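You operate a simulated robot arm through the tools that you are given. There is no shell and no other tool.

You run a simulated two-armed robot. Do the job below in one go: nothing can be reset, and whatever is moved stays where it is left.

JOB
Take the adapter off the test socket and check the job card's step on the check box.
Fine: adapter in the open drawer; plug the box in; guard shut; that step alone; one test. Set down upright: adapter.

Only the result counts: the job must be done as asked and must still hold three seconds after the hand-in. Knocking over, shifting, dropping, spilling or breaking anything else fails it.

ROBOT AND FRAMES
Two 7-joint arms with fingered hands on one trunk that stands fixed in place. Base frame: the origin is at the foot of the trunk, x ahead of it, y to its left, z up. Lengths are in m, angles in degrees, forces in N, time in s.
The left shoulder is at [0.07, 0.142, 1.256], the right one opposite. With the tool pointing down near the work surface each hand reaches from about 0.1 to 0.74 m from the base axis, measured 20 degrees to its own side. Payload 3.6 kg a hand.
The TCP of each hand is the grasp point between the finger pads, 0.025 m short of the fingertips. In the tool frame z runs along the fingers and y along their closing line. The gripper opens to 0.088 m. The gripper's body begins 0.029 m behind the TCP. The gripper is a hand of 5 fingers: y runs from the thumb to the fingers, the wrist lies at [-0.013, -0.097, -0.162] in the tool frame, and closing takes about 1.5 s.
Orientation is told as [roll, pitch, yaw] about the base's x, y, z axes, in that order, counted from this pose: with the fingers straight down and the wrist toward the robot, the tool's x, y and z point along [0, 1, 0], [1, 0, 0] and [0, 0, -1] of the base frame.

CONTROLS
- The arms move only by the tool servo_tool. It takes "left_plan", "right_plan" or both (then of equal length, played together; a hand with none holds still); each is a list of rows, each a list of 2 entries, a list of its own where there are three numbers: the shift along the base's x, y, z in cm, then the turn, a rotation vector about the base's x, y, z in rad. In form: [[[tx, ty, tz], [rx, ry, rz]], ...]. A call has 1 to 20 rows; each row is the pose to reach, as a shift and turn from the pose commanded when the call began. "left_grip" and "right_grip" are, for a hand that has rows, the gripper command, from -1 (fully open) to 1 (shut), values between in proportion, set as the call begins (left out, the last holds). A row lasts 0.2 s, in which the tool goes at most 0.05 m and 8.6 degrees; a call with a longer step from one row to the next is refused whole, and so is a gripper value outside its range. A pose out of reach is approached as far as the arm can. The call stops where the force on the tool passes 40 N (or 10 N more than at its start, if that is more) or the arm is blocked; 0.2 s more then pass. Each finger travels about 0.072 m/s and halts on what it meets, pressing with about 29 N; the grip force reading is that of the motor and also rises with nothing between the fingers. The clock runs only during rows and for 0.2 s after the last one: add rows that repeat a pose to give the fingers time. It gives the time, the measured TCP pose, the force on the tool (base axes), the opening and the grip force at its end, in the units of the frame above (readings bear some noise), with the torque about the TCP (base axes, N m) and any sound that the robot's microphone picked up.
- Cameras (640 x 400 px; columns grow to the right, rows downward): "scene" is now at [0.1305, -0.0248, 1.4824]; the picture's right is [-0.29, -0.96, 0.00], its down [-0.64, 0.20, -0.75] and it looks along [0.71, -0.22, -0.67] (base axes); focal length 253 px, centre (320, 200). "left" rides on the left gripper at [-0.059, -0.079, -0.105] in its tool frame; the picture's right is [-0.73, -0.32, 0.61], its down [0.62, -0.68, 0.38] and it looks along [0.29, 0.66, 0.70] (tool axes); focal length 234 px, centre (320, 200). "right" rides on the right gripper at [0.059, -0.079, -0.105] in its tool frame; the picture's right is [-0.73, 0.32, -0.61], its down [-0.62, -0.68, 0.38] and it looks along [-0.29, 0.66, 0.70] (tool axes); focal length 234 px, centre (320, 200). There is no depth. A picture from a camera that has moved, and an enlarged one, comes with that camera's place and axes in the base frame and with its lens. The place of the scene camera against the robot may be out by one fixed shift of up to 0.012 m in any direction.
- grab_frame(camera): a new picture of that camera. No time passes.
- raise_lower(by): slides the trunk up (or, below 0, down) by that many m; the arms and the scene camera ride with it, the base frame stays. It gives what a move gives, with no picture.
- curl_fingers(index, middle, ring, little, thumb_bend, thumb_turn, hand): sets how far each is bent, from 0 (flat) to 100 (curled in); at 30 the hand is open as for a grip, at 70 the pads meet at the TCP. One left out holds its place. A second passes; each finger stops where it meets its share of the squeeze, and holds until it gets a number again. A gripper value or a shape takes the hand back. It gives what a move gives, with no picture; readings hold the bend of each and the force on index, middle, ring, little, thumb and palm. thumb_turn goes from beside the hand (0) to across from the fingers (100), as for a grip.
- hand_shape(shape, hand): the hand has 5 fingers and takes this shape, open, in about a second: jaw (thumb against the fingers, like two jaws); tri (thumb and two fingers); tip (a fingertip pinch); poke (one finger out to press); point (the index stretched); flat (the hand flat); cup (the hand cupped); fist (a fist). The gripper value then closes the fingers along that shape, each until it touches; the sizes above hold for jaw. It gives what a move gives, with no picture.
- turn_head(pan, tilt): turns the head with the scene camera to pan (to the left, within 86 degrees either way) and tilt (down, from -29 to 69), counted from straight ahead of the robot. It gives what a move gives.
- inspect(camera, box): a new picture of the part [left, top, right, bottom] of that camera's present view, enlarged. No time passes.
- job_done(): hands the job in; it is judged then, once.

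Places have to be worked out from the pictures, the camera data and where the tool is seen. Open the grippers and draw the arms clear of the work before you hand the job in, unless the task says otherwise.

The tools are called after "Emit:" as a command line: name --argument value ..., lists and objects as JSON in quotes. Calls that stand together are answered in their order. servo_tool: Moves the arms, as the interface text tells. Its arguments: {"type":"object","properties":{"left_plan":{"type":"array","items":{"type":"array"}},"left_grip":{"type":"number"},"right_plan":{"type":"array","items":{"type":"array"}},"right_grip":{"type":"number"}},"required":[]} The other tools are called the same way: raise_lower (by) slides the trunk up or down; hand_shape (shape, hand) gives the hand a shape; curl_fingers (index, middle, ring, little, thumb_bend, thumb_turn, hand) moves the fingers one by one; turn_head (pan, tilt) turns the head that bears the scene camera; grab_frame (camera) takes a picture; inspect (camera, box) takes an enlarged picture of a part of a camera's view; job_done () hands the job in.

At the start:

```text
time: 0.0
left_tool_pos: [0.5714, 0.0482, 1.2439]
left_tcp_rot: [0.0, 0.1, 0.0]
left_ft_force: [0.4, 0.4, -0.2]
left_torque: [-0.01, 0.0, 0.02]
left_grip_width: 0.0876
left_finger_force: 0.1
left_shape: jaw
left_bend: [30.0, 30.0, 30.0, 30.0, 30.0, 98.0]
left_finger forces: [0.0, 0.1, 0.0, 0.1, 0.0, 0.1]
right_tool_pos: [0.4304, -0.3699, 1.2104]
right_tcp_rot: [0.0, -0.1, 0.0]
right_ft_force: [0.9, 0.0, 0.4]
right_torque: [-0.04, 0.02, 0.03]
right_grip_width: 0.0876
right_finger_force: 0.0
right_shape: jaw
right_bend: [30.0, 30.0, 30.0, 30.0, 30.0, 98.0]
right_finger forces: [0.0, 0.1, 0.0, 0.0, 0.1, 0.0]
trunk travel left (down, up): [-0.792, 0.148]
head pan, tilt: [-17.1, 41.7]
```

scene: 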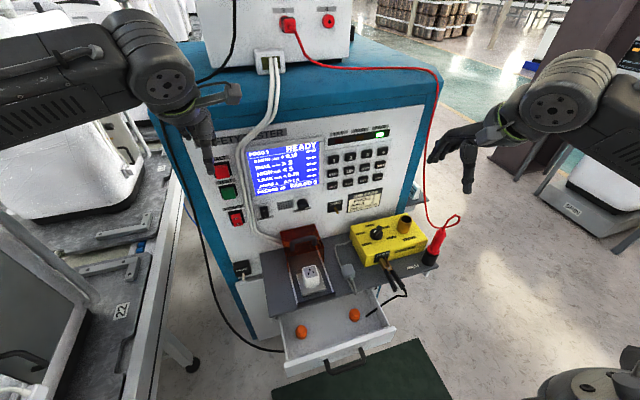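
right: 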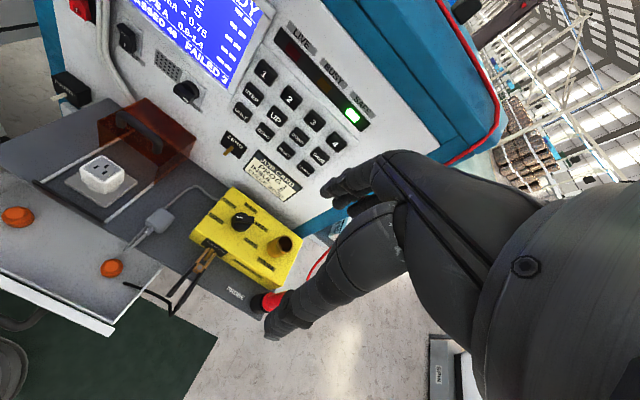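
left: 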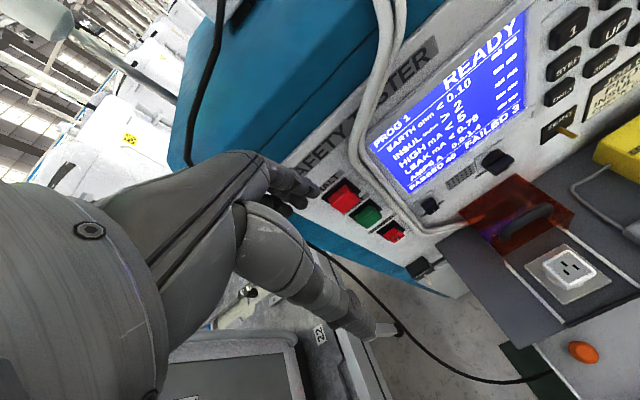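

I'll start by looking closely at the machine: the screen, keypad, job card and the shelf with the socket.

Emit:
inspect --camera "scene" --box '[200, 110, 420, 248]'

Emit:
inspect --camera "scene" --box '[240, 200, 470, 344]'

Emit:
inspect --camera "right" --box '[100, 0, 380, 200]'

Emit:
inspect --camera "right" --box '[0, 100, 320, 340]'

Emit:
inspect --camera "left" --box '[300, 0, 640, 250]'

```text
2.90 times, centred on (310, 179) of scene
camera zoom: at [0.1305, -0.0248, 1.4824], right [-0.29, -0.96, 0.0], down [-0.64, 0.2, -0.75], along [0.71, -0.22, -0.67], focal length 734 px, centre (349, 261)
```

zoom: 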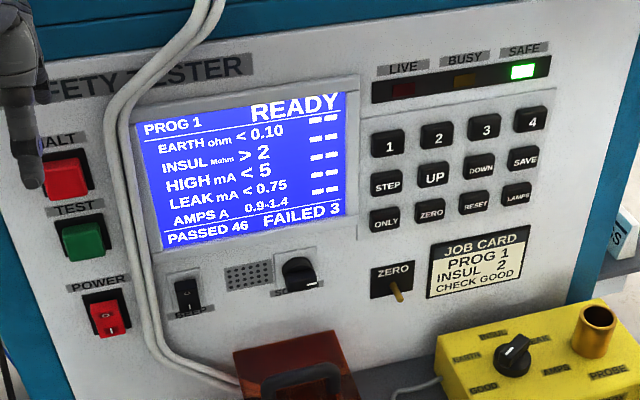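

```text
2.78 times, centred on (355, 272) of scene
camera zoom: at [0.1305, -0.0248, 1.4824], right [-0.29, -0.96, 0.0], down [-0.64, 0.2, -0.75], along [0.71, -0.22, -0.67], focal length 703 px, centre (223, 0)
```

zoom: 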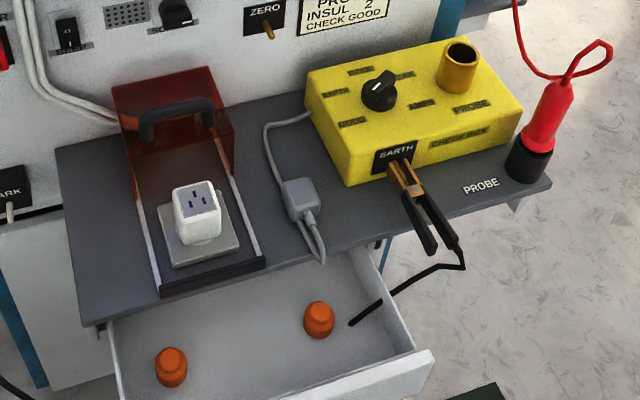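

```text
2.00 times, centred on (240, 100) of right
camera zoom: at [0.3511, -0.3103, 1.3155], right [0.32, -0.73, 0.61], down [-0.68, -0.62, -0.38], along [0.66, -0.29, -0.7], focal length 468 px, centre (480, 400)
```

zoom: 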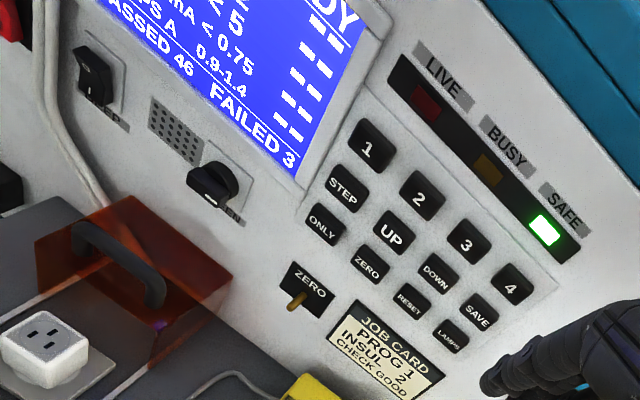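

```text
1.67 times, centred on (160, 220) of right
camera zoom: at [0.3511, -0.3103, 1.3155], right [0.32, -0.73, 0.61], down [-0.68, -0.62, -0.38], along [0.66, -0.29, -0.7], focal length 390 px, centre (587, 167)
```

zoom: 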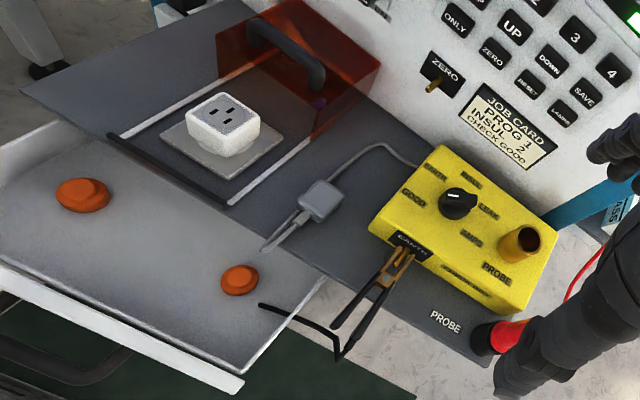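

```text
1.60 times, centred on (470, 125) of left
camera zoom: at [0.4918, -0.0097, 1.3482], right [-0.32, -0.73, -0.61], down [-0.68, 0.62, -0.38], along [0.66, 0.29, -0.7], focal length 375 px, centre (80, 320)
```

zoom: 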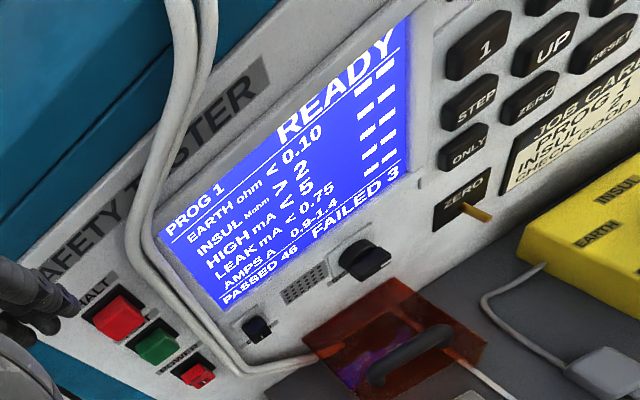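

The card reads "PROG 1, INSUL 2, CHECK GOOD", and the machine already shows PROG 1. I'll zoom in tighter on the check box, the socket and plug, and the display.

Emit:
inspect --camera "scene" --box '[340, 205, 440, 268]'

Emit:
inspect --camera "scene" --box '[262, 220, 362, 310]'

Emit:
inspect --camera "scene" --box '[240, 135, 330, 195]'

Emit:
inspect --camera "scene" --box '[320, 125, 400, 220]'

Emit:
inspect --camera "scene" --box '[220, 0, 360, 90]'

Emit:
inspect --camera "scene" --box '[260, 270, 480, 400]'

```text
6.35 times, centred on (390, 236) of scene
camera zoom: at [0.1305, -0.0248, 1.4824], right [-0.29, -0.96, 0.0], down [-0.64, 0.2, -0.75], along [0.71, -0.22, -0.67], focal length 1607 px, centre (-124, -32)
```

zoom: 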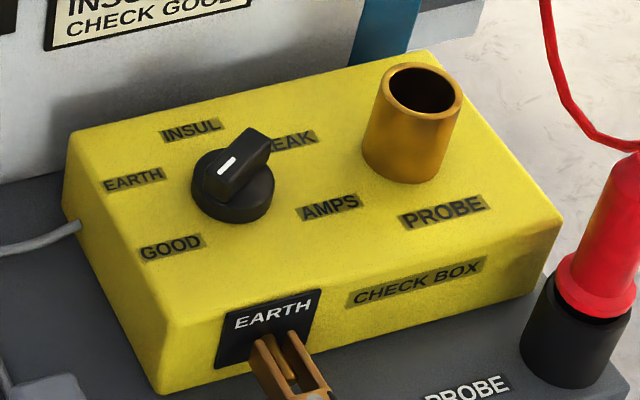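

```text
4.44 times, centred on (312, 265) of scene
camera zoom: at [0.1305, -0.0248, 1.4824], right [-0.29, -0.96, 0.0], down [-0.64, 0.2, -0.75], along [0.71, -0.22, -0.67], focal length 1125 px, centre (356, -89)
```

zoom: 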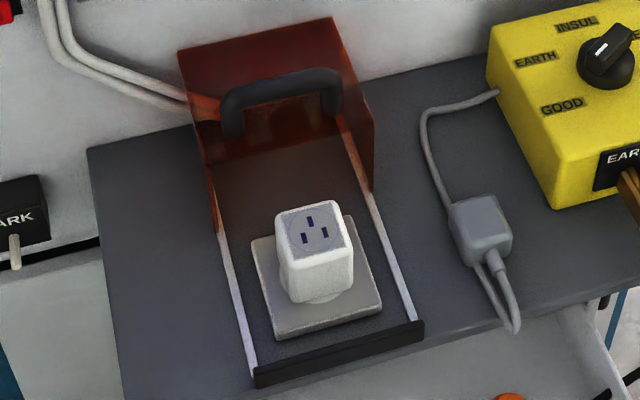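

```text
6.67 times, centred on (285, 165) of scene
camera zoom: at [0.1305, -0.0248, 1.4824], right [-0.29, -0.96, 0.0], down [-0.64, 0.2, -0.75], along [0.71, -0.22, -0.67], focal length 1688 px, centre (553, 433)
```

zoom: 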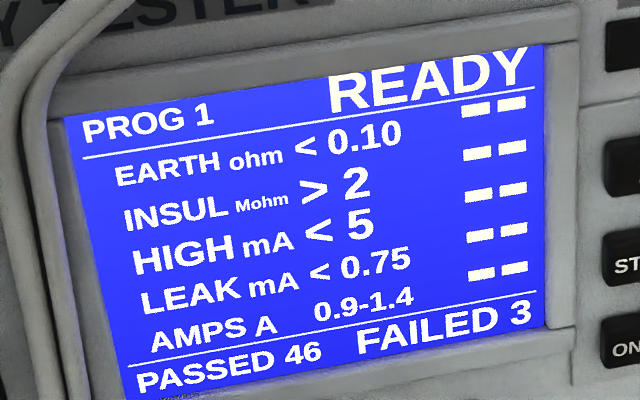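

```text
4.21 times, centred on (360, 172) of scene
camera zoom: at [0.1305, -0.0248, 1.4824], right [-0.29, -0.96, 0.0], down [-0.64, 0.2, -0.75], along [0.71, -0.22, -0.67], focal length 1066 px, centre (152, 316)
```

zoom: 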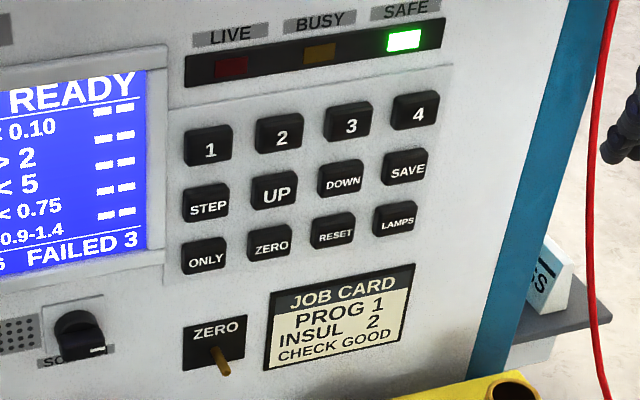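

```text
4.44 times, centred on (290, 45) of scene
camera zoom: at [0.1305, -0.0248, 1.4824], right [-0.29, -0.96, 0.0], down [-0.64, 0.2, -0.75], along [0.71, -0.22, -0.67], focal length 1125 px, centre (453, 889)
```

zoom: 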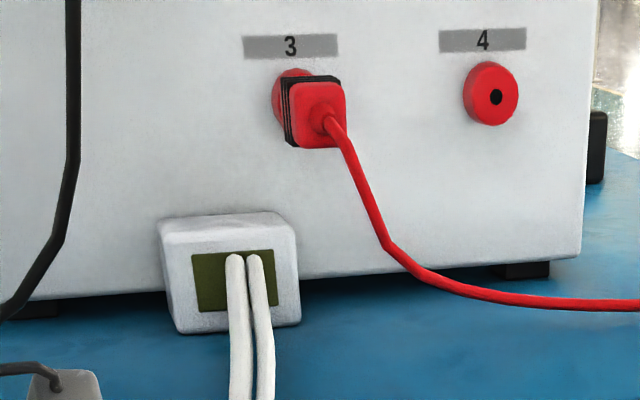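

```text
2.91 times, centred on (370, 335) of scene
camera zoom: at [0.1305, -0.0248, 1.4824], right [-0.29, -0.96, 0.0], down [-0.64, 0.2, -0.75], along [0.71, -0.22, -0.67], focal length 736 px, centre (174, -193)
```

zoom: 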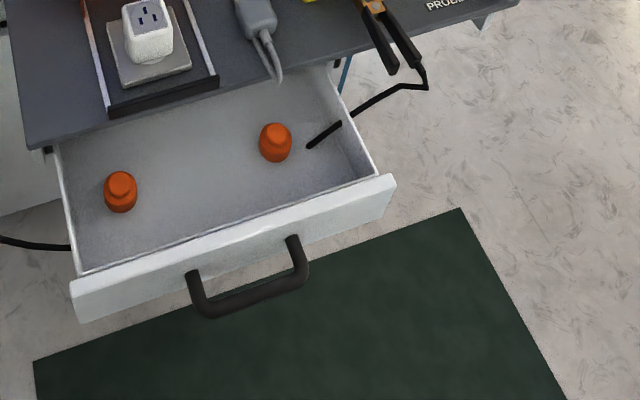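

Next I'll zoom the hand cameras onto the check box knob and the plug, to see which way the knob's pointer faces.

Emit:
inspect --camera "right" --box '[190, 180, 310, 255]'

Emit:
inspect --camera "right" --box '[60, 90, 220, 260]'

Emit:
inspect --camera "left" --box '[440, 160, 640, 290]'

Emit:
inspect --camera "scene" --box '[362, 222, 392, 242]'

```text
5.33 times, centred on (250, 218) of right
camera zoom: at [0.3511, -0.3103, 1.3155], right [0.32, -0.73, 0.61], down [-0.68, -0.62, -0.38], along [0.66, -0.29, -0.7], focal length 1249 px, centre (693, 107)
```

zoom: 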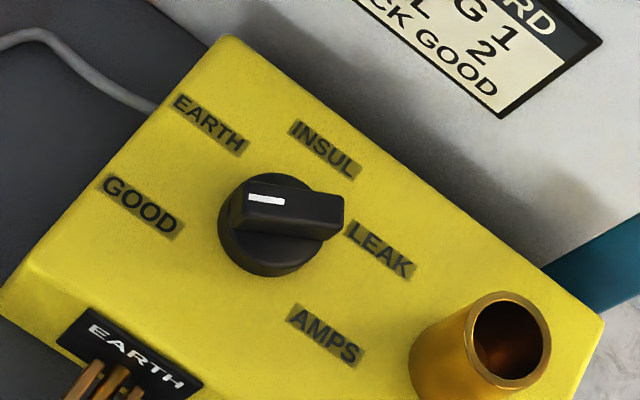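

```text
2.35 times, centred on (140, 175) of right
camera zoom: at [0.3511, -0.3103, 1.3155], right [0.32, -0.73, 0.61], down [-0.68, -0.62, -0.38], along [0.66, -0.29, -0.7], focal length 551 px, centre (744, 259)
```

zoom: 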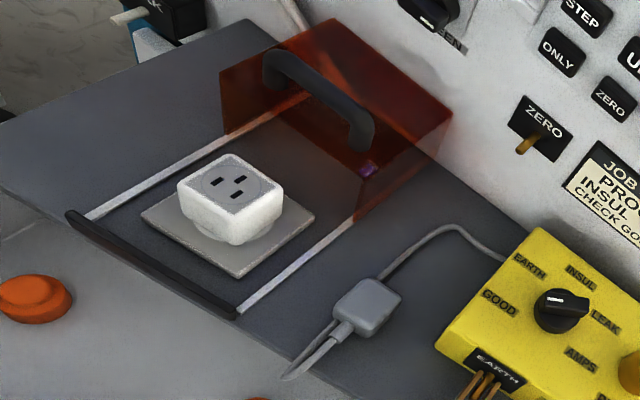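

```text
3.08 times, centred on (540, 225) of left
camera zoom: at [0.4918, -0.0097, 1.3482], right [-0.32, -0.73, -0.61], down [-0.68, 0.62, -0.38], along [0.66, 0.29, -0.7], focal length 720 px, centre (-357, 123)
```

zoom: 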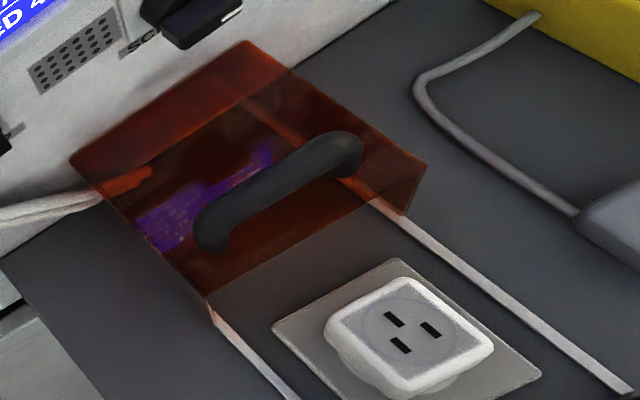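

```text
16.00 times, centred on (377, 232) of scene
camera zoom: at [0.1305, -0.0248, 1.4824], right [-0.29, -0.96, 0.0], down [-0.64, 0.2, -0.75], along [0.71, -0.22, -0.67], focal length 4050 px, centre (-592, -312)
```

zoom: 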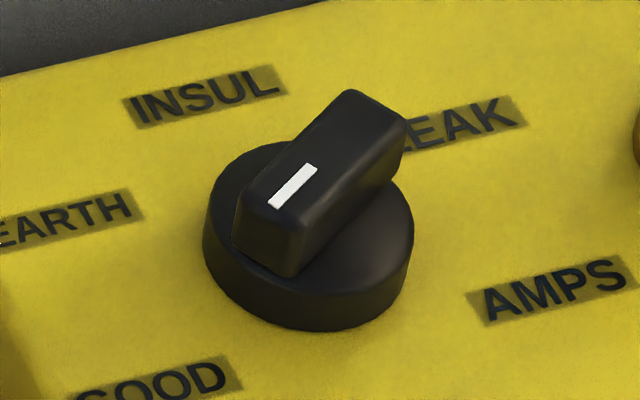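

The knob's white line appears to be on the GOOD side. Now I'll look more closely at the plug, its cable, and how the guard is built.

Emit:
inspect --camera "scene" --box '[330, 225, 380, 290]'

Emit:
inspect --camera "right" --box '[110, 180, 210, 270]'

Emit:
inspect --camera "right" --box '[20, 80, 200, 230]'

Emit:
inspect --camera "scene" --box '[225, 170, 275, 290]'

```text
6.15 times, centred on (355, 258) of scene
camera zoom: at [0.1305, -0.0248, 1.4824], right [-0.29, -0.96, 0.0], down [-0.64, 0.2, -0.75], along [0.71, -0.22, -0.67], focal length 1558 px, centre (105, -154)
```

zoom: 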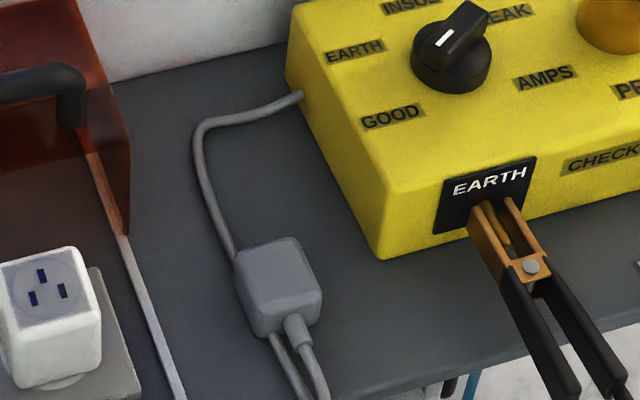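

```text
4.44 times, centred on (160, 225) of right
camera zoom: at [0.3511, -0.3103, 1.3155], right [0.32, -0.73, 0.61], down [-0.68, -0.62, -0.38], along [0.66, -0.29, -0.7], focal length 1041 px, centre (1031, 89)
```

zoom: 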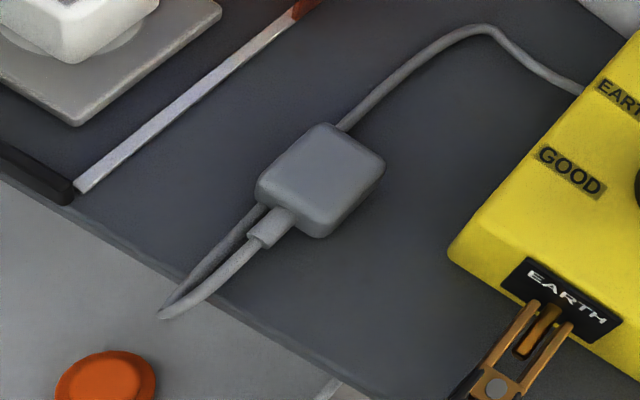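

```text
2.67 times, centred on (110, 155) of right
camera zoom: at [0.3511, -0.3103, 1.3155], right [0.32, -0.73, 0.61], down [-0.68, -0.62, -0.38], along [0.66, -0.29, -0.7], focal length 624 px, centre (880, 320)
```

zoom: 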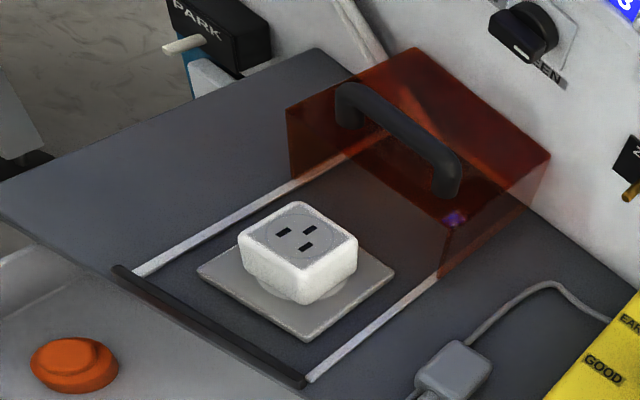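

```text
3.33 times, centred on (250, 230) of scene
camera zoom: at [0.1305, -0.0248, 1.4824], right [-0.29, -0.96, 0.0], down [-0.64, 0.2, -0.75], along [0.71, -0.22, -0.67], focal length 844 px, centre (553, 100)
```

zoom: 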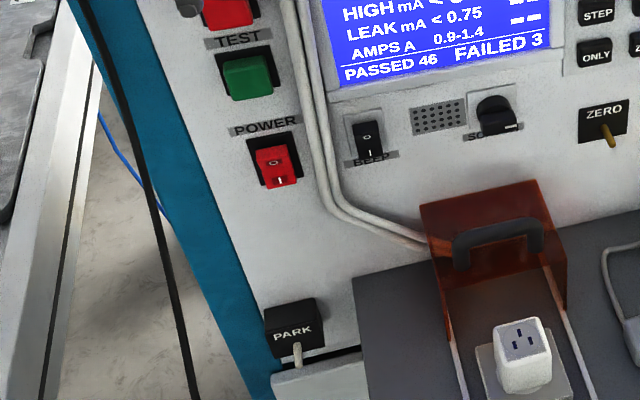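

The machine sits square to the base. I estimate:
- adapter top at about (0.536, -0.122, 0.823)
- shelf top at z≈0.767
- plug top at about (0.525, -0.24, 0.804)
- panel at x≈0.68

I'll turn the right hand 90° so it closes along y, and draw the left hand back out of the way.

Emit:
servo_tool --right_plan '[[[0, 1, -1], [0, 0, 0.1428]], [[0, 2, -2], [0, 0, 0.2856]], [[0, 3, -3], [0, 0, 0.4284]], [[0, 4, -5], [0, 0, 0.5712]], [[0, 5, -7], [0, 0, 0.714]], [[0, 6, -9], [0, 0, 0.8568]], [[0, 7, -11], [0, 0, 0.9996]], [[0, 8, -13], [0, 0, 1.1424]], [[0, 9, -15], [0, 0, 1.2852]], [[0, 10, -16], [0, 0, 1.428]], [[0, 10, -16], [0, 0, 1.5708]], [[0, 10, -16], [0, 0, 1.5708]]]' --left_plan '[[[-2, 2, 0], [0, 0, 0]], [[-4, 4, 0], [0, 0, 0]], [[-6, 6, 0], [0, 0, 0]], [[-8, 8, 0], [0, 0, 0]], [[-10, 10, 0], [0, 0, 0]], [[-12, 12, 0], [0, 0, 0]], [[-14, 14, 0], [0, 0, 0]], [[-16, 16, 0], [0, 0, 0]], [[-18, 18, 0], [0, 0, 0]], [[-18, 18, 0], [0, 0, 0]], [[-18, 18, 0], [0, 0, 0]], [[-18, 18, 0], [0, 0, 0]]]'

Emit:
grab_frame --camera "scene"

Emit:
grab_frame --camera "right"

```text
time: 2.6
left_tool_pos: [0.3914, 0.227, 1.2438]
left_tcp_rot: [-0.1, 0.0, 0.0]
left_ft_force: [0.4, -0.7, 0.0]
left_torque: [0.02, 0.0, -0.01]
left_grip_width: 0.0875
left_finger_force: 0.0
left_shape: jaw
left_bend: [30.0, 30.0, 30.0, 30.0, 30.0, 98.0]
left_finger forces: [0.0, 0.0, 0.0, 0.0, 0.1, 0.1]
right_tool_pos: [0.4299, -0.2689, 1.052]
right_tcp_rot: [0.0, 0.0, 90.0]
right_ft_force: [-0.4, 0.1, -0.1]
right_torque: [-0.01, -0.01, -0.02]
right_grip_width: 0.088
right_finger_force: 0.1
right_shape: jaw
right_bend: [30.0, 30.0, 30.0, 30.0, 30.0, 98.0]
right_finger forces: [0.0, 0.0, 0.0, 0.0, 0.0, 0.1]
trunk travel left (down, up): [-0.792, 0.148]
head pan, tilt: [-17.1, 41.7]
```

```text
taken
camera scene: at [0.1297, -0.0245, 1.4825], right [-0.29, -0.96, 0.0], down [-0.64, 0.2, -0.75], along [0.71, -0.22, -0.67], focal length 253 px, centre (320, 200)
```

scene: 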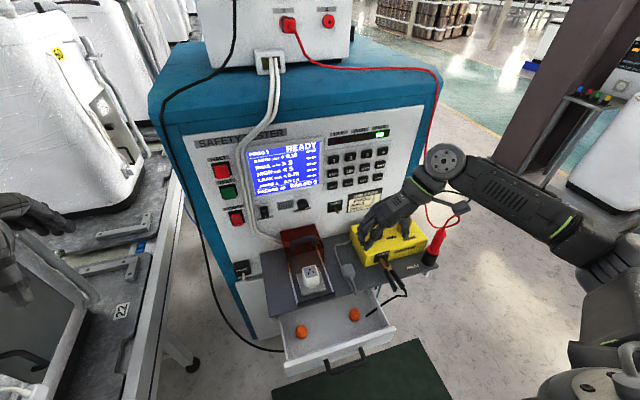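

```text
taken
camera right: at [0.3705, -0.3472, 1.1557], right [0.72, 0.32, 0.61], down [0.63, -0.68, -0.38], along [0.29, 0.66, -0.7], focal length 234 px, centre (320, 200)
```

right: 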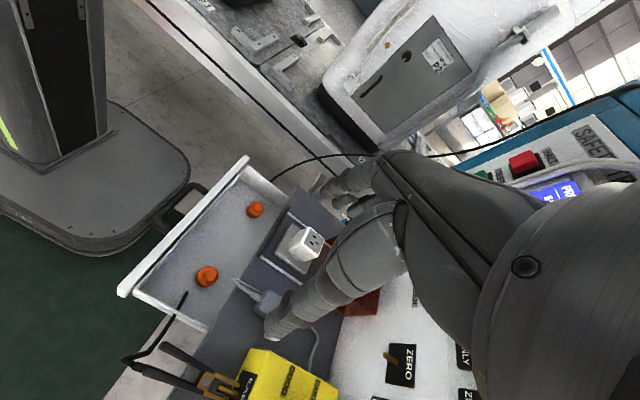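

The right hand turned cleanly. I'll zoom in on the hand, the adapter and the plug from this new viewpoint.

Emit:
inspect --camera "scene" --box '[340, 130, 480, 260]'

Emit:
inspect --camera "right" --box '[230, 190, 380, 340]'

Emit:
inspect --camera "right" --box '[120, 150, 360, 320]'

```text
3.08 times, centred on (410, 195) of scene
camera zoom: at [0.1297, -0.0245, 1.4825], right [-0.29, -0.96, 0.0], down [-0.64, 0.2, -0.75], along [0.71, -0.22, -0.67], focal length 779 px, centre (43, 215)
```

zoom: 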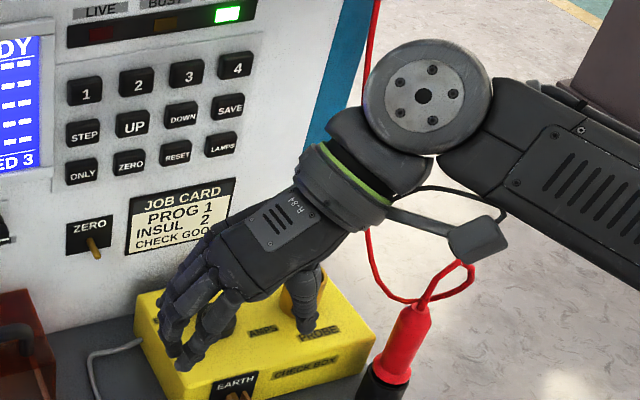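

```text
2.67 times, centred on (305, 265) of right
camera zoom: at [0.3705, -0.3472, 1.1557], right [0.72, 0.32, 0.61], down [0.63, -0.68, -0.38], along [0.29, 0.66, -0.7], focal length 624 px, centre (360, 27)
```

zoom: 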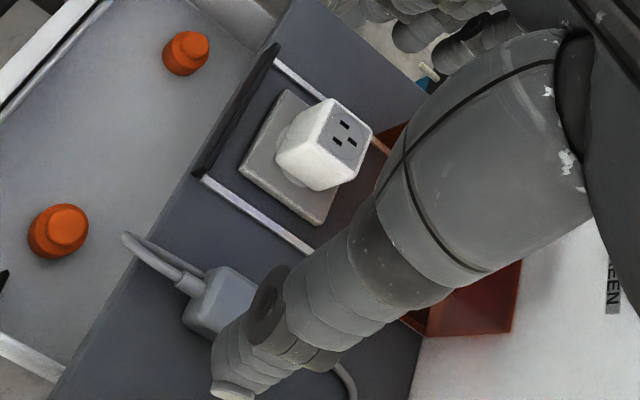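

```text
2.35 times, centred on (240, 235) of right
camera zoom: at [0.3705, -0.3472, 1.1557], right [0.72, 0.32, 0.61], down [0.63, -0.68, -0.38], along [0.29, 0.66, -0.7], focal length 551 px, centre (508, 118)
```

zoom: 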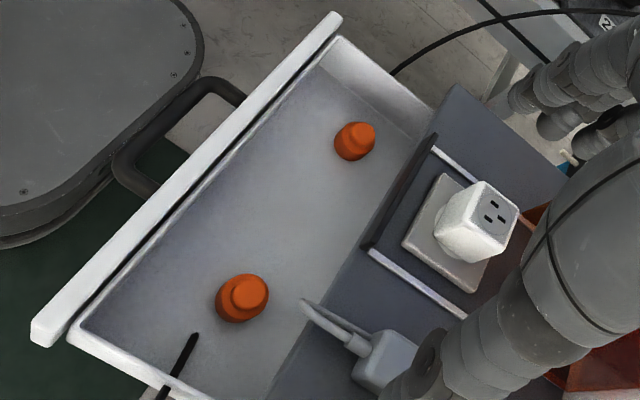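

The adapter's top centre computes again to about (0.534, -0.120, 0.823), and it is roughly 4.5 cm wide. I'll bring the right hand over it at a safe height first.

Emit:
servo_tool --right_plan '[[[2, 3, -1], [0, 0, 0]], [[4, 6, -3], [0, 0, 0]], [[6, 9, -5], [0, 0, 0]], [[8, 12, -7], [0, 0, 0]], [[10.5, 14.8, -9], [0, 0, 0]], [[10.5, 14.8, -10.2], [0, 0, 0]], [[10.5, 14.8, -10.2], [0, 0, 0]]]' --right_grip -1

Emit:
grab_frame --camera "right"

Emit:
inspect --camera "scene" --box '[240, 150, 420, 330]'

```text
time: 4.2
left_tool_pos: [0.3893, 0.2274, 1.2435]
left_tcp_rot: [-0.1, 0.0, 0.0]
left_ft_force: [0.7, -0.1, 0.1]
left_torque: [-0.02, 0.0, 0.02]
left_grip_width: 0.0878
left_finger_force: 0.0
left_shape: jaw
left_bend: [30.0, 30.0, 30.0, 30.0, 30.0, 98.0]
left_finger forces: [0.0, 0.1, 0.1, 0.0, 0.0, 0.1]
right_tool_pos: [0.5366, -0.1209, 0.9492]
right_tcp_rot: [0.0, 0.0, 90.0]
right_ft_force: [-0.3, 0.2, 0.1]
right_torque: [0.03, -0.02, -0.03]
right_grip_width: 0.088
right_finger_force: 0.1
right_shape: jaw
right_bend: [30.0, 30.0, 30.0, 30.0, 30.0, 98.0]
right_finger forces: [0.1, 0.0, 0.0, 0.0, 0.1, 0.0]
trunk travel left (down, up): [-0.792, 0.148]
head pan, tilt: [-17.1, 41.7]
```

```text
taken
camera right: at [0.4766, -0.1997, 1.0538], right [0.73, 0.32, 0.61], down [0.62, -0.68, -0.38], along [0.29, 0.66, -0.7], focal length 234 px, centre (320, 200)
```

right: 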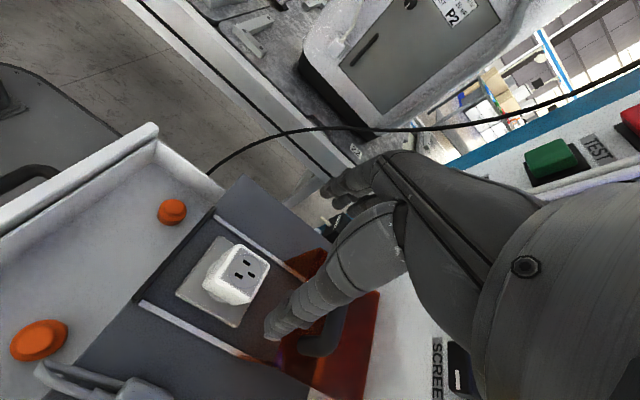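

```text
2.22 times, centred on (330, 240) of scene
camera zoom: at [0.1303, -0.0248, 1.4824], right [-0.29, -0.96, 0.0], down [-0.64, 0.2, -0.75], along [0.71, -0.22, -0.67], focal length 563 px, centre (298, 111)
```

zoom: 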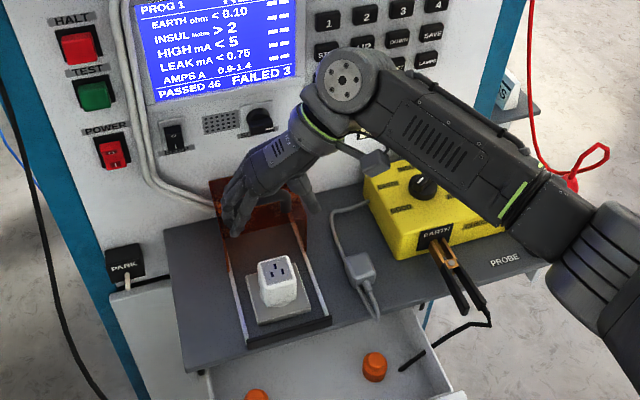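

The hand is directly over the adapter with the hood and handle behind it. I'll come down partway and check that the forearm clears the check box, probe and cable.

Emit:
servo_tool --right_plan '[[[-0.1, 0, -2], [0, 0, 0]], [[-0.2, 0, -4], [0, 0, 0]], [[-0.2, 0, -6], [0, 0, 0]], [[-0.2, 0, -7.5], [0, 0, 0]], [[-0.2, 0, -7.5], [0, 0, 0]]]'

Emit:
grab_frame --camera "scene"

Emit:
inspect --camera "right" --box '[150, 200, 390, 350]'

Emit:
inspect --camera "scene" --box '[260, 180, 380, 300]'

```text
time: 5.4
left_tool_pos: [0.3894, 0.2265, 1.245]
left_tcp_rot: [0.1, 0.0, 0.0]
left_ft_force: [0.8, -0.6, 0.1]
left_torque: [0.02, -0.02, 0.04]
left_grip_width: 0.0877
left_finger_force: 0.0
left_shape: jaw
left_bend: [30.0, 30.0, 30.0, 30.0, 30.0, 98.0]
left_finger forces: [0.0, 0.1, 0.0, 0.0, 0.0, 0.0]
right_tool_pos: [0.5331, -0.121, 0.8731]
right_tcp_rot: [0.1, -0.1, 89.9]
right_ft_force: [0.2, 0.0, 0.0]
right_torque: [0.01, 0.02, -0.01]
right_grip_width: 0.0879
right_finger_force: 0.0
right_shape: jaw
right_bend: [30.0, 30.0, 30.0, 30.0, 30.0, 98.0]
right_finger forces: [0.1, 0.0, 0.0, 0.1, 0.0, 0.1]
trunk travel left (down, up): [-0.792, 0.148]
head pan, tilt: [-17.1, 41.7]
```

```text
taken
camera scene: at [0.1304, -0.0246, 1.4824], right [-0.29, -0.96, 0.0], down [-0.64, 0.2, -0.75], along [0.71, -0.22, -0.67], focal length 253 px, centre (320, 200)
```

scene: 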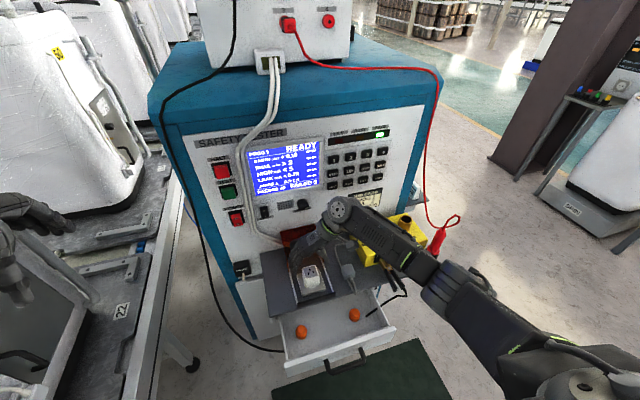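

```text
2.67 times, centred on (270, 275) of right
camera zoom: at [0.475, -0.2001, 0.9781], right [0.73, 0.32, 0.61], down [0.62, -0.68, -0.38], along [0.29, 0.66, -0.7], focal length 624 px, centre (453, 0)
```

zoom: 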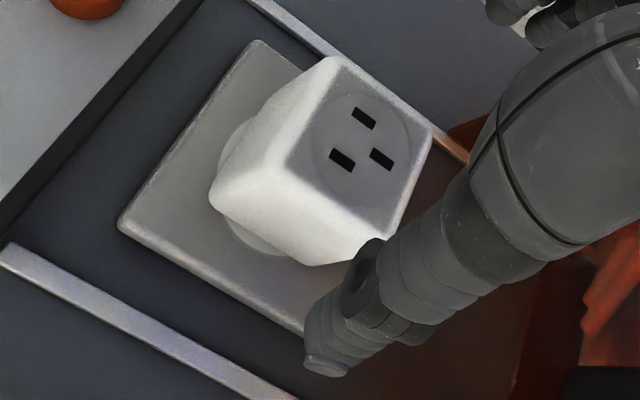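

```text
3.33 times, centred on (320, 240) of scene
camera zoom: at [0.1304, -0.0246, 1.4824], right [-0.29, -0.96, 0.0], down [-0.64, 0.2, -0.75], along [0.71, -0.22, -0.67], focal length 844 px, centre (320, 67)
```

zoom: 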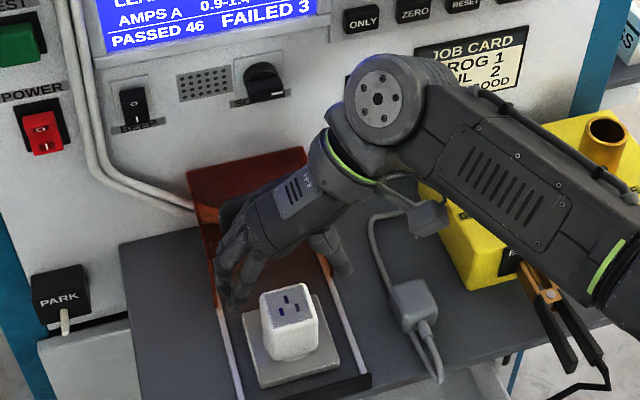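

The forearm has plenty of clearance, and the adapter centre reads about (0.534, -0.119). I'll go down to TCP z≈0.811, just above the socket plate.

Emit:
servo_tool --right_plan '[[[0, 0.1, -2], [0, 0, 0]], [[0, 0.1, -4], [0, 0, 0]], [[0, 0.1, -5.3], [0, 0, 0]], [[0, 0.1, -6.2], [0, 0, 0]], [[0, 0.1, -6.2], [0, 0, 0]]]'

Emit:
grab_frame --camera "right"

Emit:
inspect --camera "scene" --box '[260, 200, 380, 300]'

```text
time: 6.6
left_tool_pos: [0.3903, 0.2281, 1.2438]
left_tcp_rot: [0.1, 0.0, 0.1]
left_ft_force: [0.5, -0.2, 0.1]
left_torque: [0.01, -0.01, 0.01]
left_grip_width: 0.0877
left_finger_force: 0.0
left_shape: jaw
left_bend: [30.0, 30.0, 30.0, 30.0, 30.0, 98.0]
left_finger forces: [0.0, 0.1, 0.1, 0.0, 0.0, 0.0]
right_tool_pos: [0.5339, -0.1202, 0.8129]
right_tcp_rot: [-0.1, 0.1, 90.0]
right_ft_force: [-0.4, 0.0, 0.2]
right_torque: [0.03, -0.03, 0.0]
right_grip_width: 0.0879
right_finger_force: 0.1
right_shape: jaw
right_bend: [30.0, 30.0, 30.0, 30.0, 30.0, 98.0]
right_finger forces: [0.0, 0.1, 0.1, 0.0, 0.0, 0.0]
trunk travel left (down, up): [-0.792, 0.148]
head pan, tilt: [-17.1, 41.7]
```

```text
taken
camera right: at [0.4743, -0.1991, 0.9172], right [0.73, 0.32, 0.61], down [0.62, -0.68, -0.38], along [0.29, 0.66, -0.7], focal length 234 px, centre (320, 200)
```

right: 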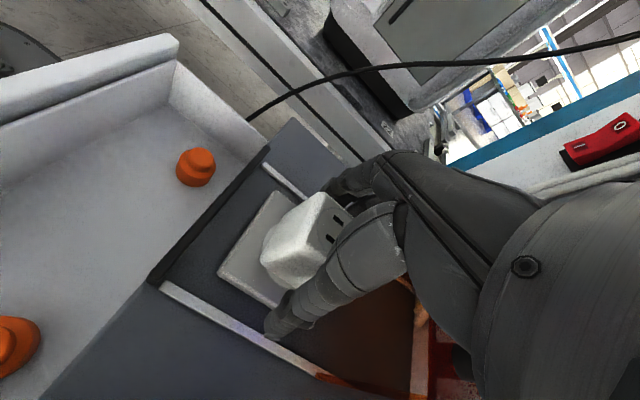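

```text
4.00 times, centred on (320, 250) of scene
camera zoom: at [0.1304, -0.0247, 1.4824], right [-0.29, -0.96, 0.0], down [-0.64, 0.2, -0.75], along [0.71, -0.22, -0.67], focal length 1013 px, centre (320, 0)
```

zoom: 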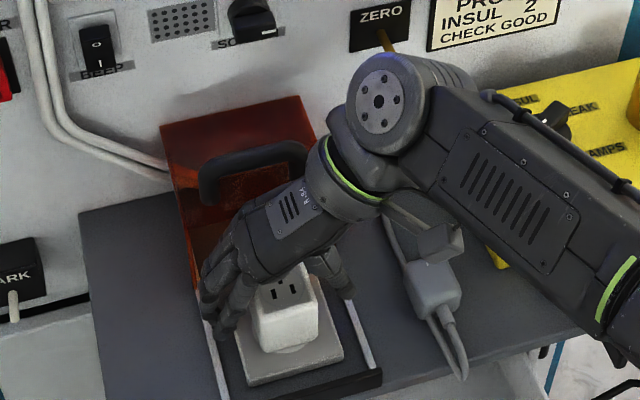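

The fingers straddle the adapter with no contact forces. I'll close the grip here and wait for the fingers to settle.

Emit:
servo_tool --right_plan '[[[0, 0, 0], [0, 0, 0]], [[0, 0, 0], [0, 0, 0]], [[0, 0, 0], [0, 0, 0]], [[0, 0, 0], [0, 0, 0]], [[0, 0, 0], [0, 0, 0]], [[0, 0, 0], [0, 0, 0]], [[0, 0, 0], [0, 0, 0]], [[0, 0, 0], [0, 0, 0]], [[0, 0, 0], [0, 0, 0]]]' --right_grip 1

Emit:
inspect --camera "right" --box '[200, 150, 400, 350]'

Emit:
inspect --camera "scene" --box '[270, 210, 370, 300]'

```text
time: 8.6
left_tool_pos: [0.3912, 0.2275, 1.2437]
left_tcp_rot: [-0.1, 0.0, 0.0]
left_ft_force: [0.8, 0.5, 0.1]
left_torque: [0.01, 0.0, -0.02]
left_grip_width: 0.0879
left_finger_force: 0.0
left_shape: jaw
left_bend: [30.0, 30.0, 30.0, 30.0, 30.0, 98.0]
left_finger forces: [0.0, 0.0, 0.0, 0.1, 0.0, 0.0]
right_tool_pos: [0.5331, -0.1211, 0.8125]
right_tcp_rot: [0.0, 0.0, 90.1]
right_ft_force: [-0.1, -0.2, 0.5]
right_torque: [0.02, 0.02, -0.03]
right_grip_width: 0.0392
right_finger_force: 29.4
right_shape: jaw
right_bend: [74.0, 48.0, 46.0, 49.0, 71.0, 100.0]
right_finger forces: [14.7, 8.0, 3.5, 0.1, 26.0, 0.1]
trunk travel left (down, up): [-0.792, 0.148]
head pan, tilt: [-17.1, 41.7]
```

```text
2.00 times, centred on (300, 250) of right
camera zoom: at [0.4744, -0.1992, 0.9173], right [0.73, 0.32, 0.61], down [0.62, -0.68, -0.38], along [0.29, 0.66, -0.7], focal length 468 px, centre (360, 100)
```

zoom: 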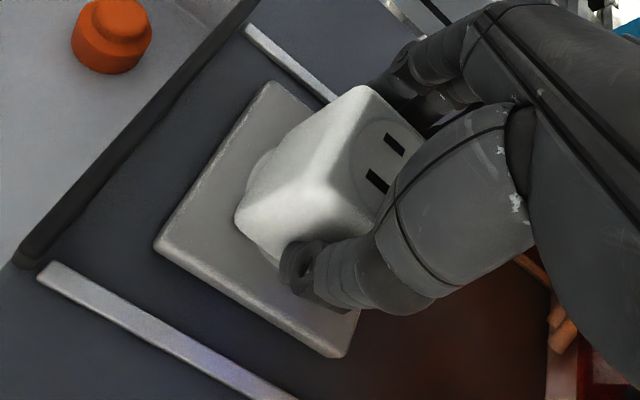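

```text
4.44 times, centred on (320, 255) of scene
camera zoom: at [0.1306, -0.0247, 1.4824], right [-0.29, -0.96, 0.0], down [-0.64, 0.2, -0.75], along [0.71, -0.22, -0.67], focal length 1125 px, centre (320, -44)
```

zoom: 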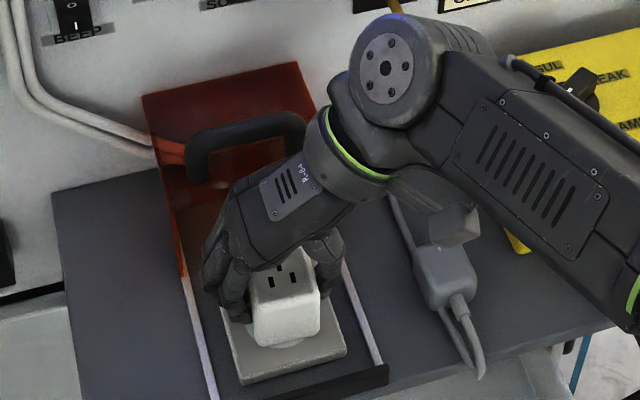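

The grip holds, but the index and thumb are bent unusually far (74 and 71). I'll look closely at where the fingertips are before pulling.

Emit:
inspect --camera "scene" --box '[295, 250, 335, 290]'

Emit:
inspect --camera "right" --box '[250, 180, 350, 300]'

Emit:
inspect --camera "left" --box '[440, 160, 640, 400]'

```text
10.00 times, centred on (315, 270) of scene
camera zoom: at [0.1306, -0.0247, 1.4824], right [-0.29, -0.96, 0.0], down [-0.64, 0.2, -0.75], along [0.71, -0.22, -0.67], focal length 2532 px, centre (370, -500)
```

zoom: 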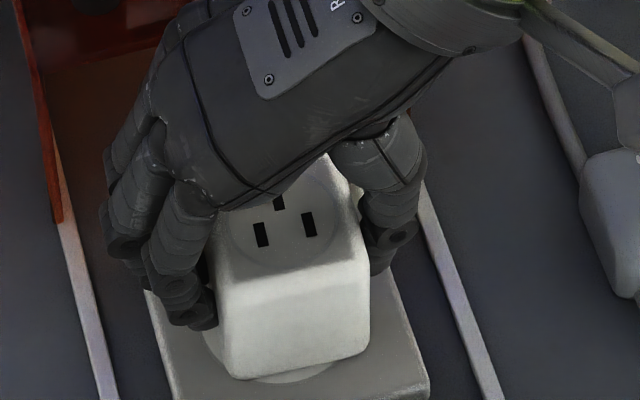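

```text
3.33 times, centred on (300, 240) of right
camera zoom: at [0.4744, -0.1992, 0.9173], right [0.73, 0.32, 0.61], down [0.62, -0.68, -0.38], along [0.29, 0.66, -0.7], focal length 781 px, centre (387, 67)
```

zoom: 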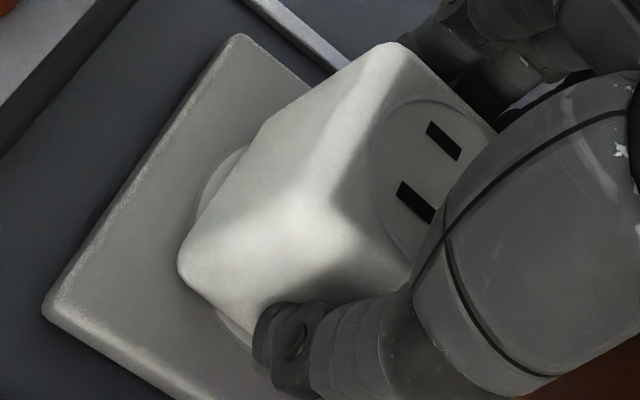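

```text
1.67 times, centred on (540, 280) of left
camera zoom: at [0.3106, 0.17, 1.3486], right [-0.32, -0.73, -0.61], down [-0.68, 0.62, -0.38], along [0.66, 0.29, -0.7], focal length 390 px, centre (-47, 67)
```

zoom: 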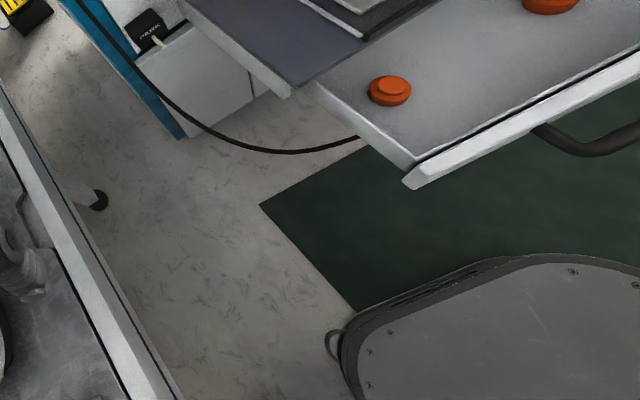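

The thumb and fingers sit about 1.2 cm toward the panel from the adapter's centre, and slightly low. I'll open, shift the hand back 1.2 cm and up 0.5 cm, then grip again.

Emit:
servo_tool --right_plan '[[[0, 0, 0], [0, 0, 0]], [[0, 0, 0], [0, 0, 0]], [[0, 0, 0], [0, 0, 0]], [[0, 0, 0], [0, 0, 0]], [[0, 0, 0], [0, 0, 0]], [[0, 0, 0], [0, 0, 0]], [[-0.6, 0.1, 0.3], [0, 0, 0]], [[-1.2, 0.1, 0.5], [0, 0, 0]], [[-1.2, 0.1, 0.5], [0, 0, 0]]]' --right_grip -0.9

Emit:
servo_tool --right_plan '[[[0, 0, 0], [0, 0, 0]], [[0, 0, 0], [0, 0, 0]], [[0, 0, 0], [0, 0, 0]], [[0, 0, 0], [0, 0, 0]], [[0, 0, 0], [0, 0, 0]], [[0, 0, 0], [0, 0, 0]], [[0, 0, 0], [0, 0, 0]], [[0, 0, 0], [0, 0, 0]], [[0, 0, 0], [0, 0, 0]]]' --right_grip 1

Emit:
inspect --camera "scene" --box '[290, 245, 340, 295]'

Emit:
inspect --camera "right" --box '[250, 180, 350, 300]'

```text
time: 10.6
left_tool_pos: [0.39, 0.2286, 1.2447]
left_tcp_rot: [-0.1, 0.0, 0.1]
left_ft_force: [0.1, -0.3, 0.6]
left_torque: [-0.05, -0.01, 0.02]
left_grip_width: 0.0877
left_finger_force: 0.1
left_shape: jaw
left_bend: [30.0, 30.0, 30.0, 30.0, 30.0, 98.0]
left_finger forces: [0.0, 0.1, 0.1, 0.1, 0.1, 0.0]
right_tool_pos: [0.521, -0.1199, 0.8182]
right_tcp_rot: [0.0, 0.1, 89.9]
right_ft_force: [0.1, 1.0, 0.3]
right_torque: [-0.02, 0.03, 0.0]
right_grip_width: 0.083
right_finger_force: 0.0
right_shape: jaw
right_bend: [32.0, 31.0, 30.0, 31.0, 31.0, 98.0]
right_finger forces: [0.1, 0.1, 0.0, 0.0, 0.0, 0.0]
trunk travel left (down, up): [-0.792, 0.148]
head pan, tilt: [-17.1, 41.7]
```

```text
time: 12.6
left_tool_pos: [0.3899, 0.2276, 1.2437]
left_tcp_rot: [0.0, 0.0, 0.0]
left_ft_force: [-0.2, 0.0, -1.2]
left_torque: [-0.03, 0.01, 0.0]
left_grip_width: 0.0878
left_finger_force: 0.1
left_shape: jaw
left_bend: [30.0, 30.0, 30.0, 30.0, 30.0, 98.0]
left_finger forces: [0.0, 0.0, 0.0, 0.0, 0.0, 0.0]
right_tool_pos: [0.5226, -0.1195, 0.817]
right_tcp_rot: [0.0, 0.0, 90.0]
right_ft_force: [0.6, -0.5, 0.7]
right_torque: [-0.01, 0.01, 0.02]
right_grip_width: 0.0387
right_finger_force: 28.9
right_shape: jaw
right_bend: [74.0, 50.0, 49.0, 50.0, 70.0, 98.0]
right_finger forces: [14.7, 7.2, 3.4, 1.7, 26.7, 0.1]
trunk travel left (down, up): [-0.792, 0.148]
head pan, tilt: [-17.1, 41.7]
```

```text
8.00 times, centred on (315, 270) of scene
camera zoom: at [0.1305, -0.0246, 1.4824], right [-0.29, -0.96, 0.0], down [-0.64, 0.2, -0.75], along [0.71, -0.22, -0.67], focal length 2025 px, centre (360, -360)
```

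zoom: 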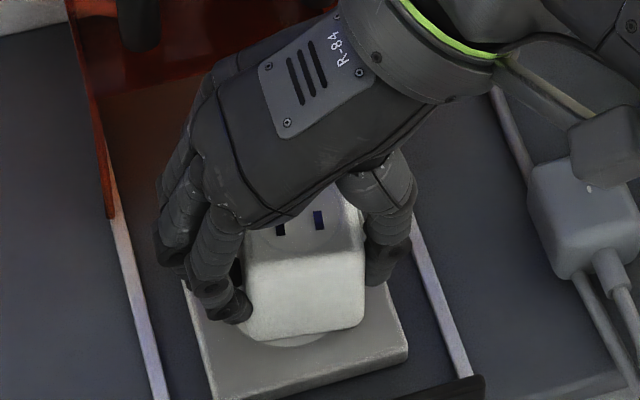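

```text
3.33 times, centred on (300, 240) of right
camera zoom: at [0.4625, -0.1988, 0.9227], right [0.73, 0.32, 0.61], down [0.62, -0.68, -0.38], along [0.29, 0.66, -0.7], focal length 781 px, centre (387, 67)
```

zoom: 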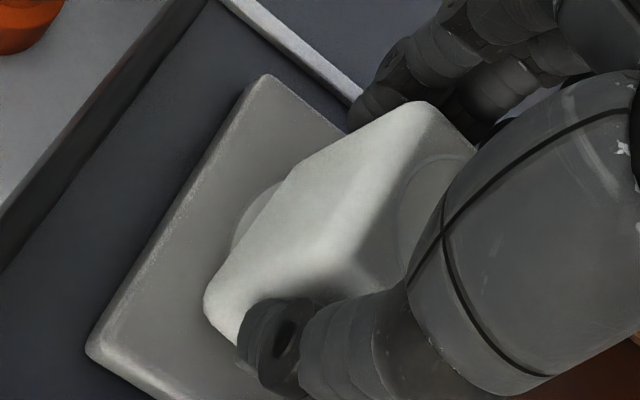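

The grip is now centred at about 29 N. I'll pull straight up slowly and watch the force.

Emit:
servo_tool --right_plan '[[[0, 0, 0.3], [0, 0, 0]], [[0, 0, 0.6], [0, 0, 0]], [[0, 0, 0.9], [0, 0, 0]], [[0, 0, 1.2], [0, 0, 0]], [[0, 0, 1.6], [0, 0, 0]], [[0, 0, 2], [0, 0, 0]], [[0, 0, 2.5], [0, 0, 0]], [[0, 0, 3], [0, 0, 0]]]'

Emit:
inspect --camera "scene" --box '[270, 220, 360, 300]'

Emit:
inspect --camera "right" --box '[200, 150, 400, 320]'

```text
time: 14.4
left_tool_pos: [0.3903, 0.2268, 1.2438]
left_tcp_rot: [0.0, 0.0, 0.0]
left_ft_force: [0.7, 0.5, -0.2]
left_torque: [0.0, -0.01, -0.03]
left_grip_width: 0.0879
left_finger_force: 0.0
left_shape: jaw
left_bend: [30.0, 30.0, 30.0, 30.0, 30.0, 98.0]
left_finger forces: [0.1, 0.0, 0.1, 0.1, 0.1, 0.0]
right_tool_pos: [0.5206, -0.1198, 0.847]
right_tcp_rot: [0.1, 0.0, 90.1]
right_ft_force: [-0.4, -0.3, -0.8]
right_torque: [-0.02, 0.02, 0.0]
right_grip_width: 0.0387
right_finger_force: 29.4
right_shape: jaw
right_bend: [74.0, 50.0, 50.0, 51.0, 70.0, 98.0]
right_finger forces: [14.7, 7.1, 3.5, 1.6, 26.9, 0.1]
trunk travel left (down, up): [-0.792, 0.148]
head pan, tilt: [-17.1, 41.7]
```

```text
5.00 times, centred on (315, 260) of scene
camera zoom: at [0.1305, -0.0247, 1.4824], right [-0.29, -0.96, 0.0], down [-0.64, 0.2, -0.75], along [0.71, -0.22, -0.67], focal length 1266 px, centre (345, -100)
```

zoom: 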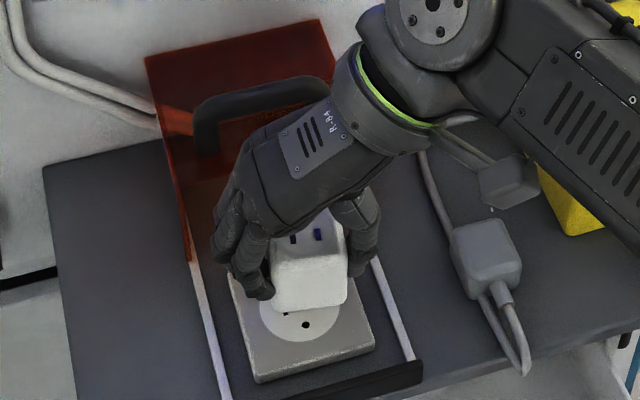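

```text
2.35 times, centred on (300, 235) of right
camera zoom: at [0.4622, -0.1983, 0.9524], right [0.73, 0.32, 0.61], down [0.62, -0.68, -0.38], along [0.29, 0.66, -0.7], focal length 551 px, centre (367, 118)
```

zoom: 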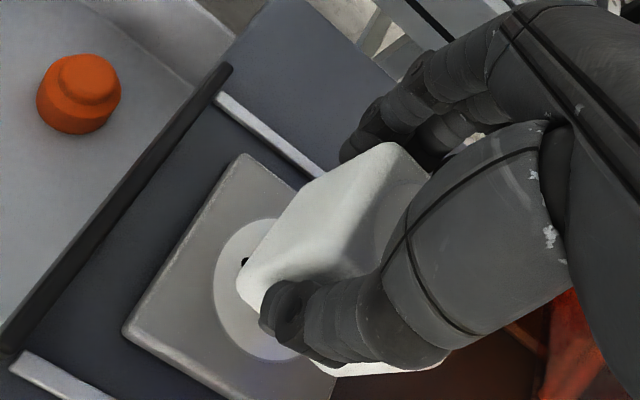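

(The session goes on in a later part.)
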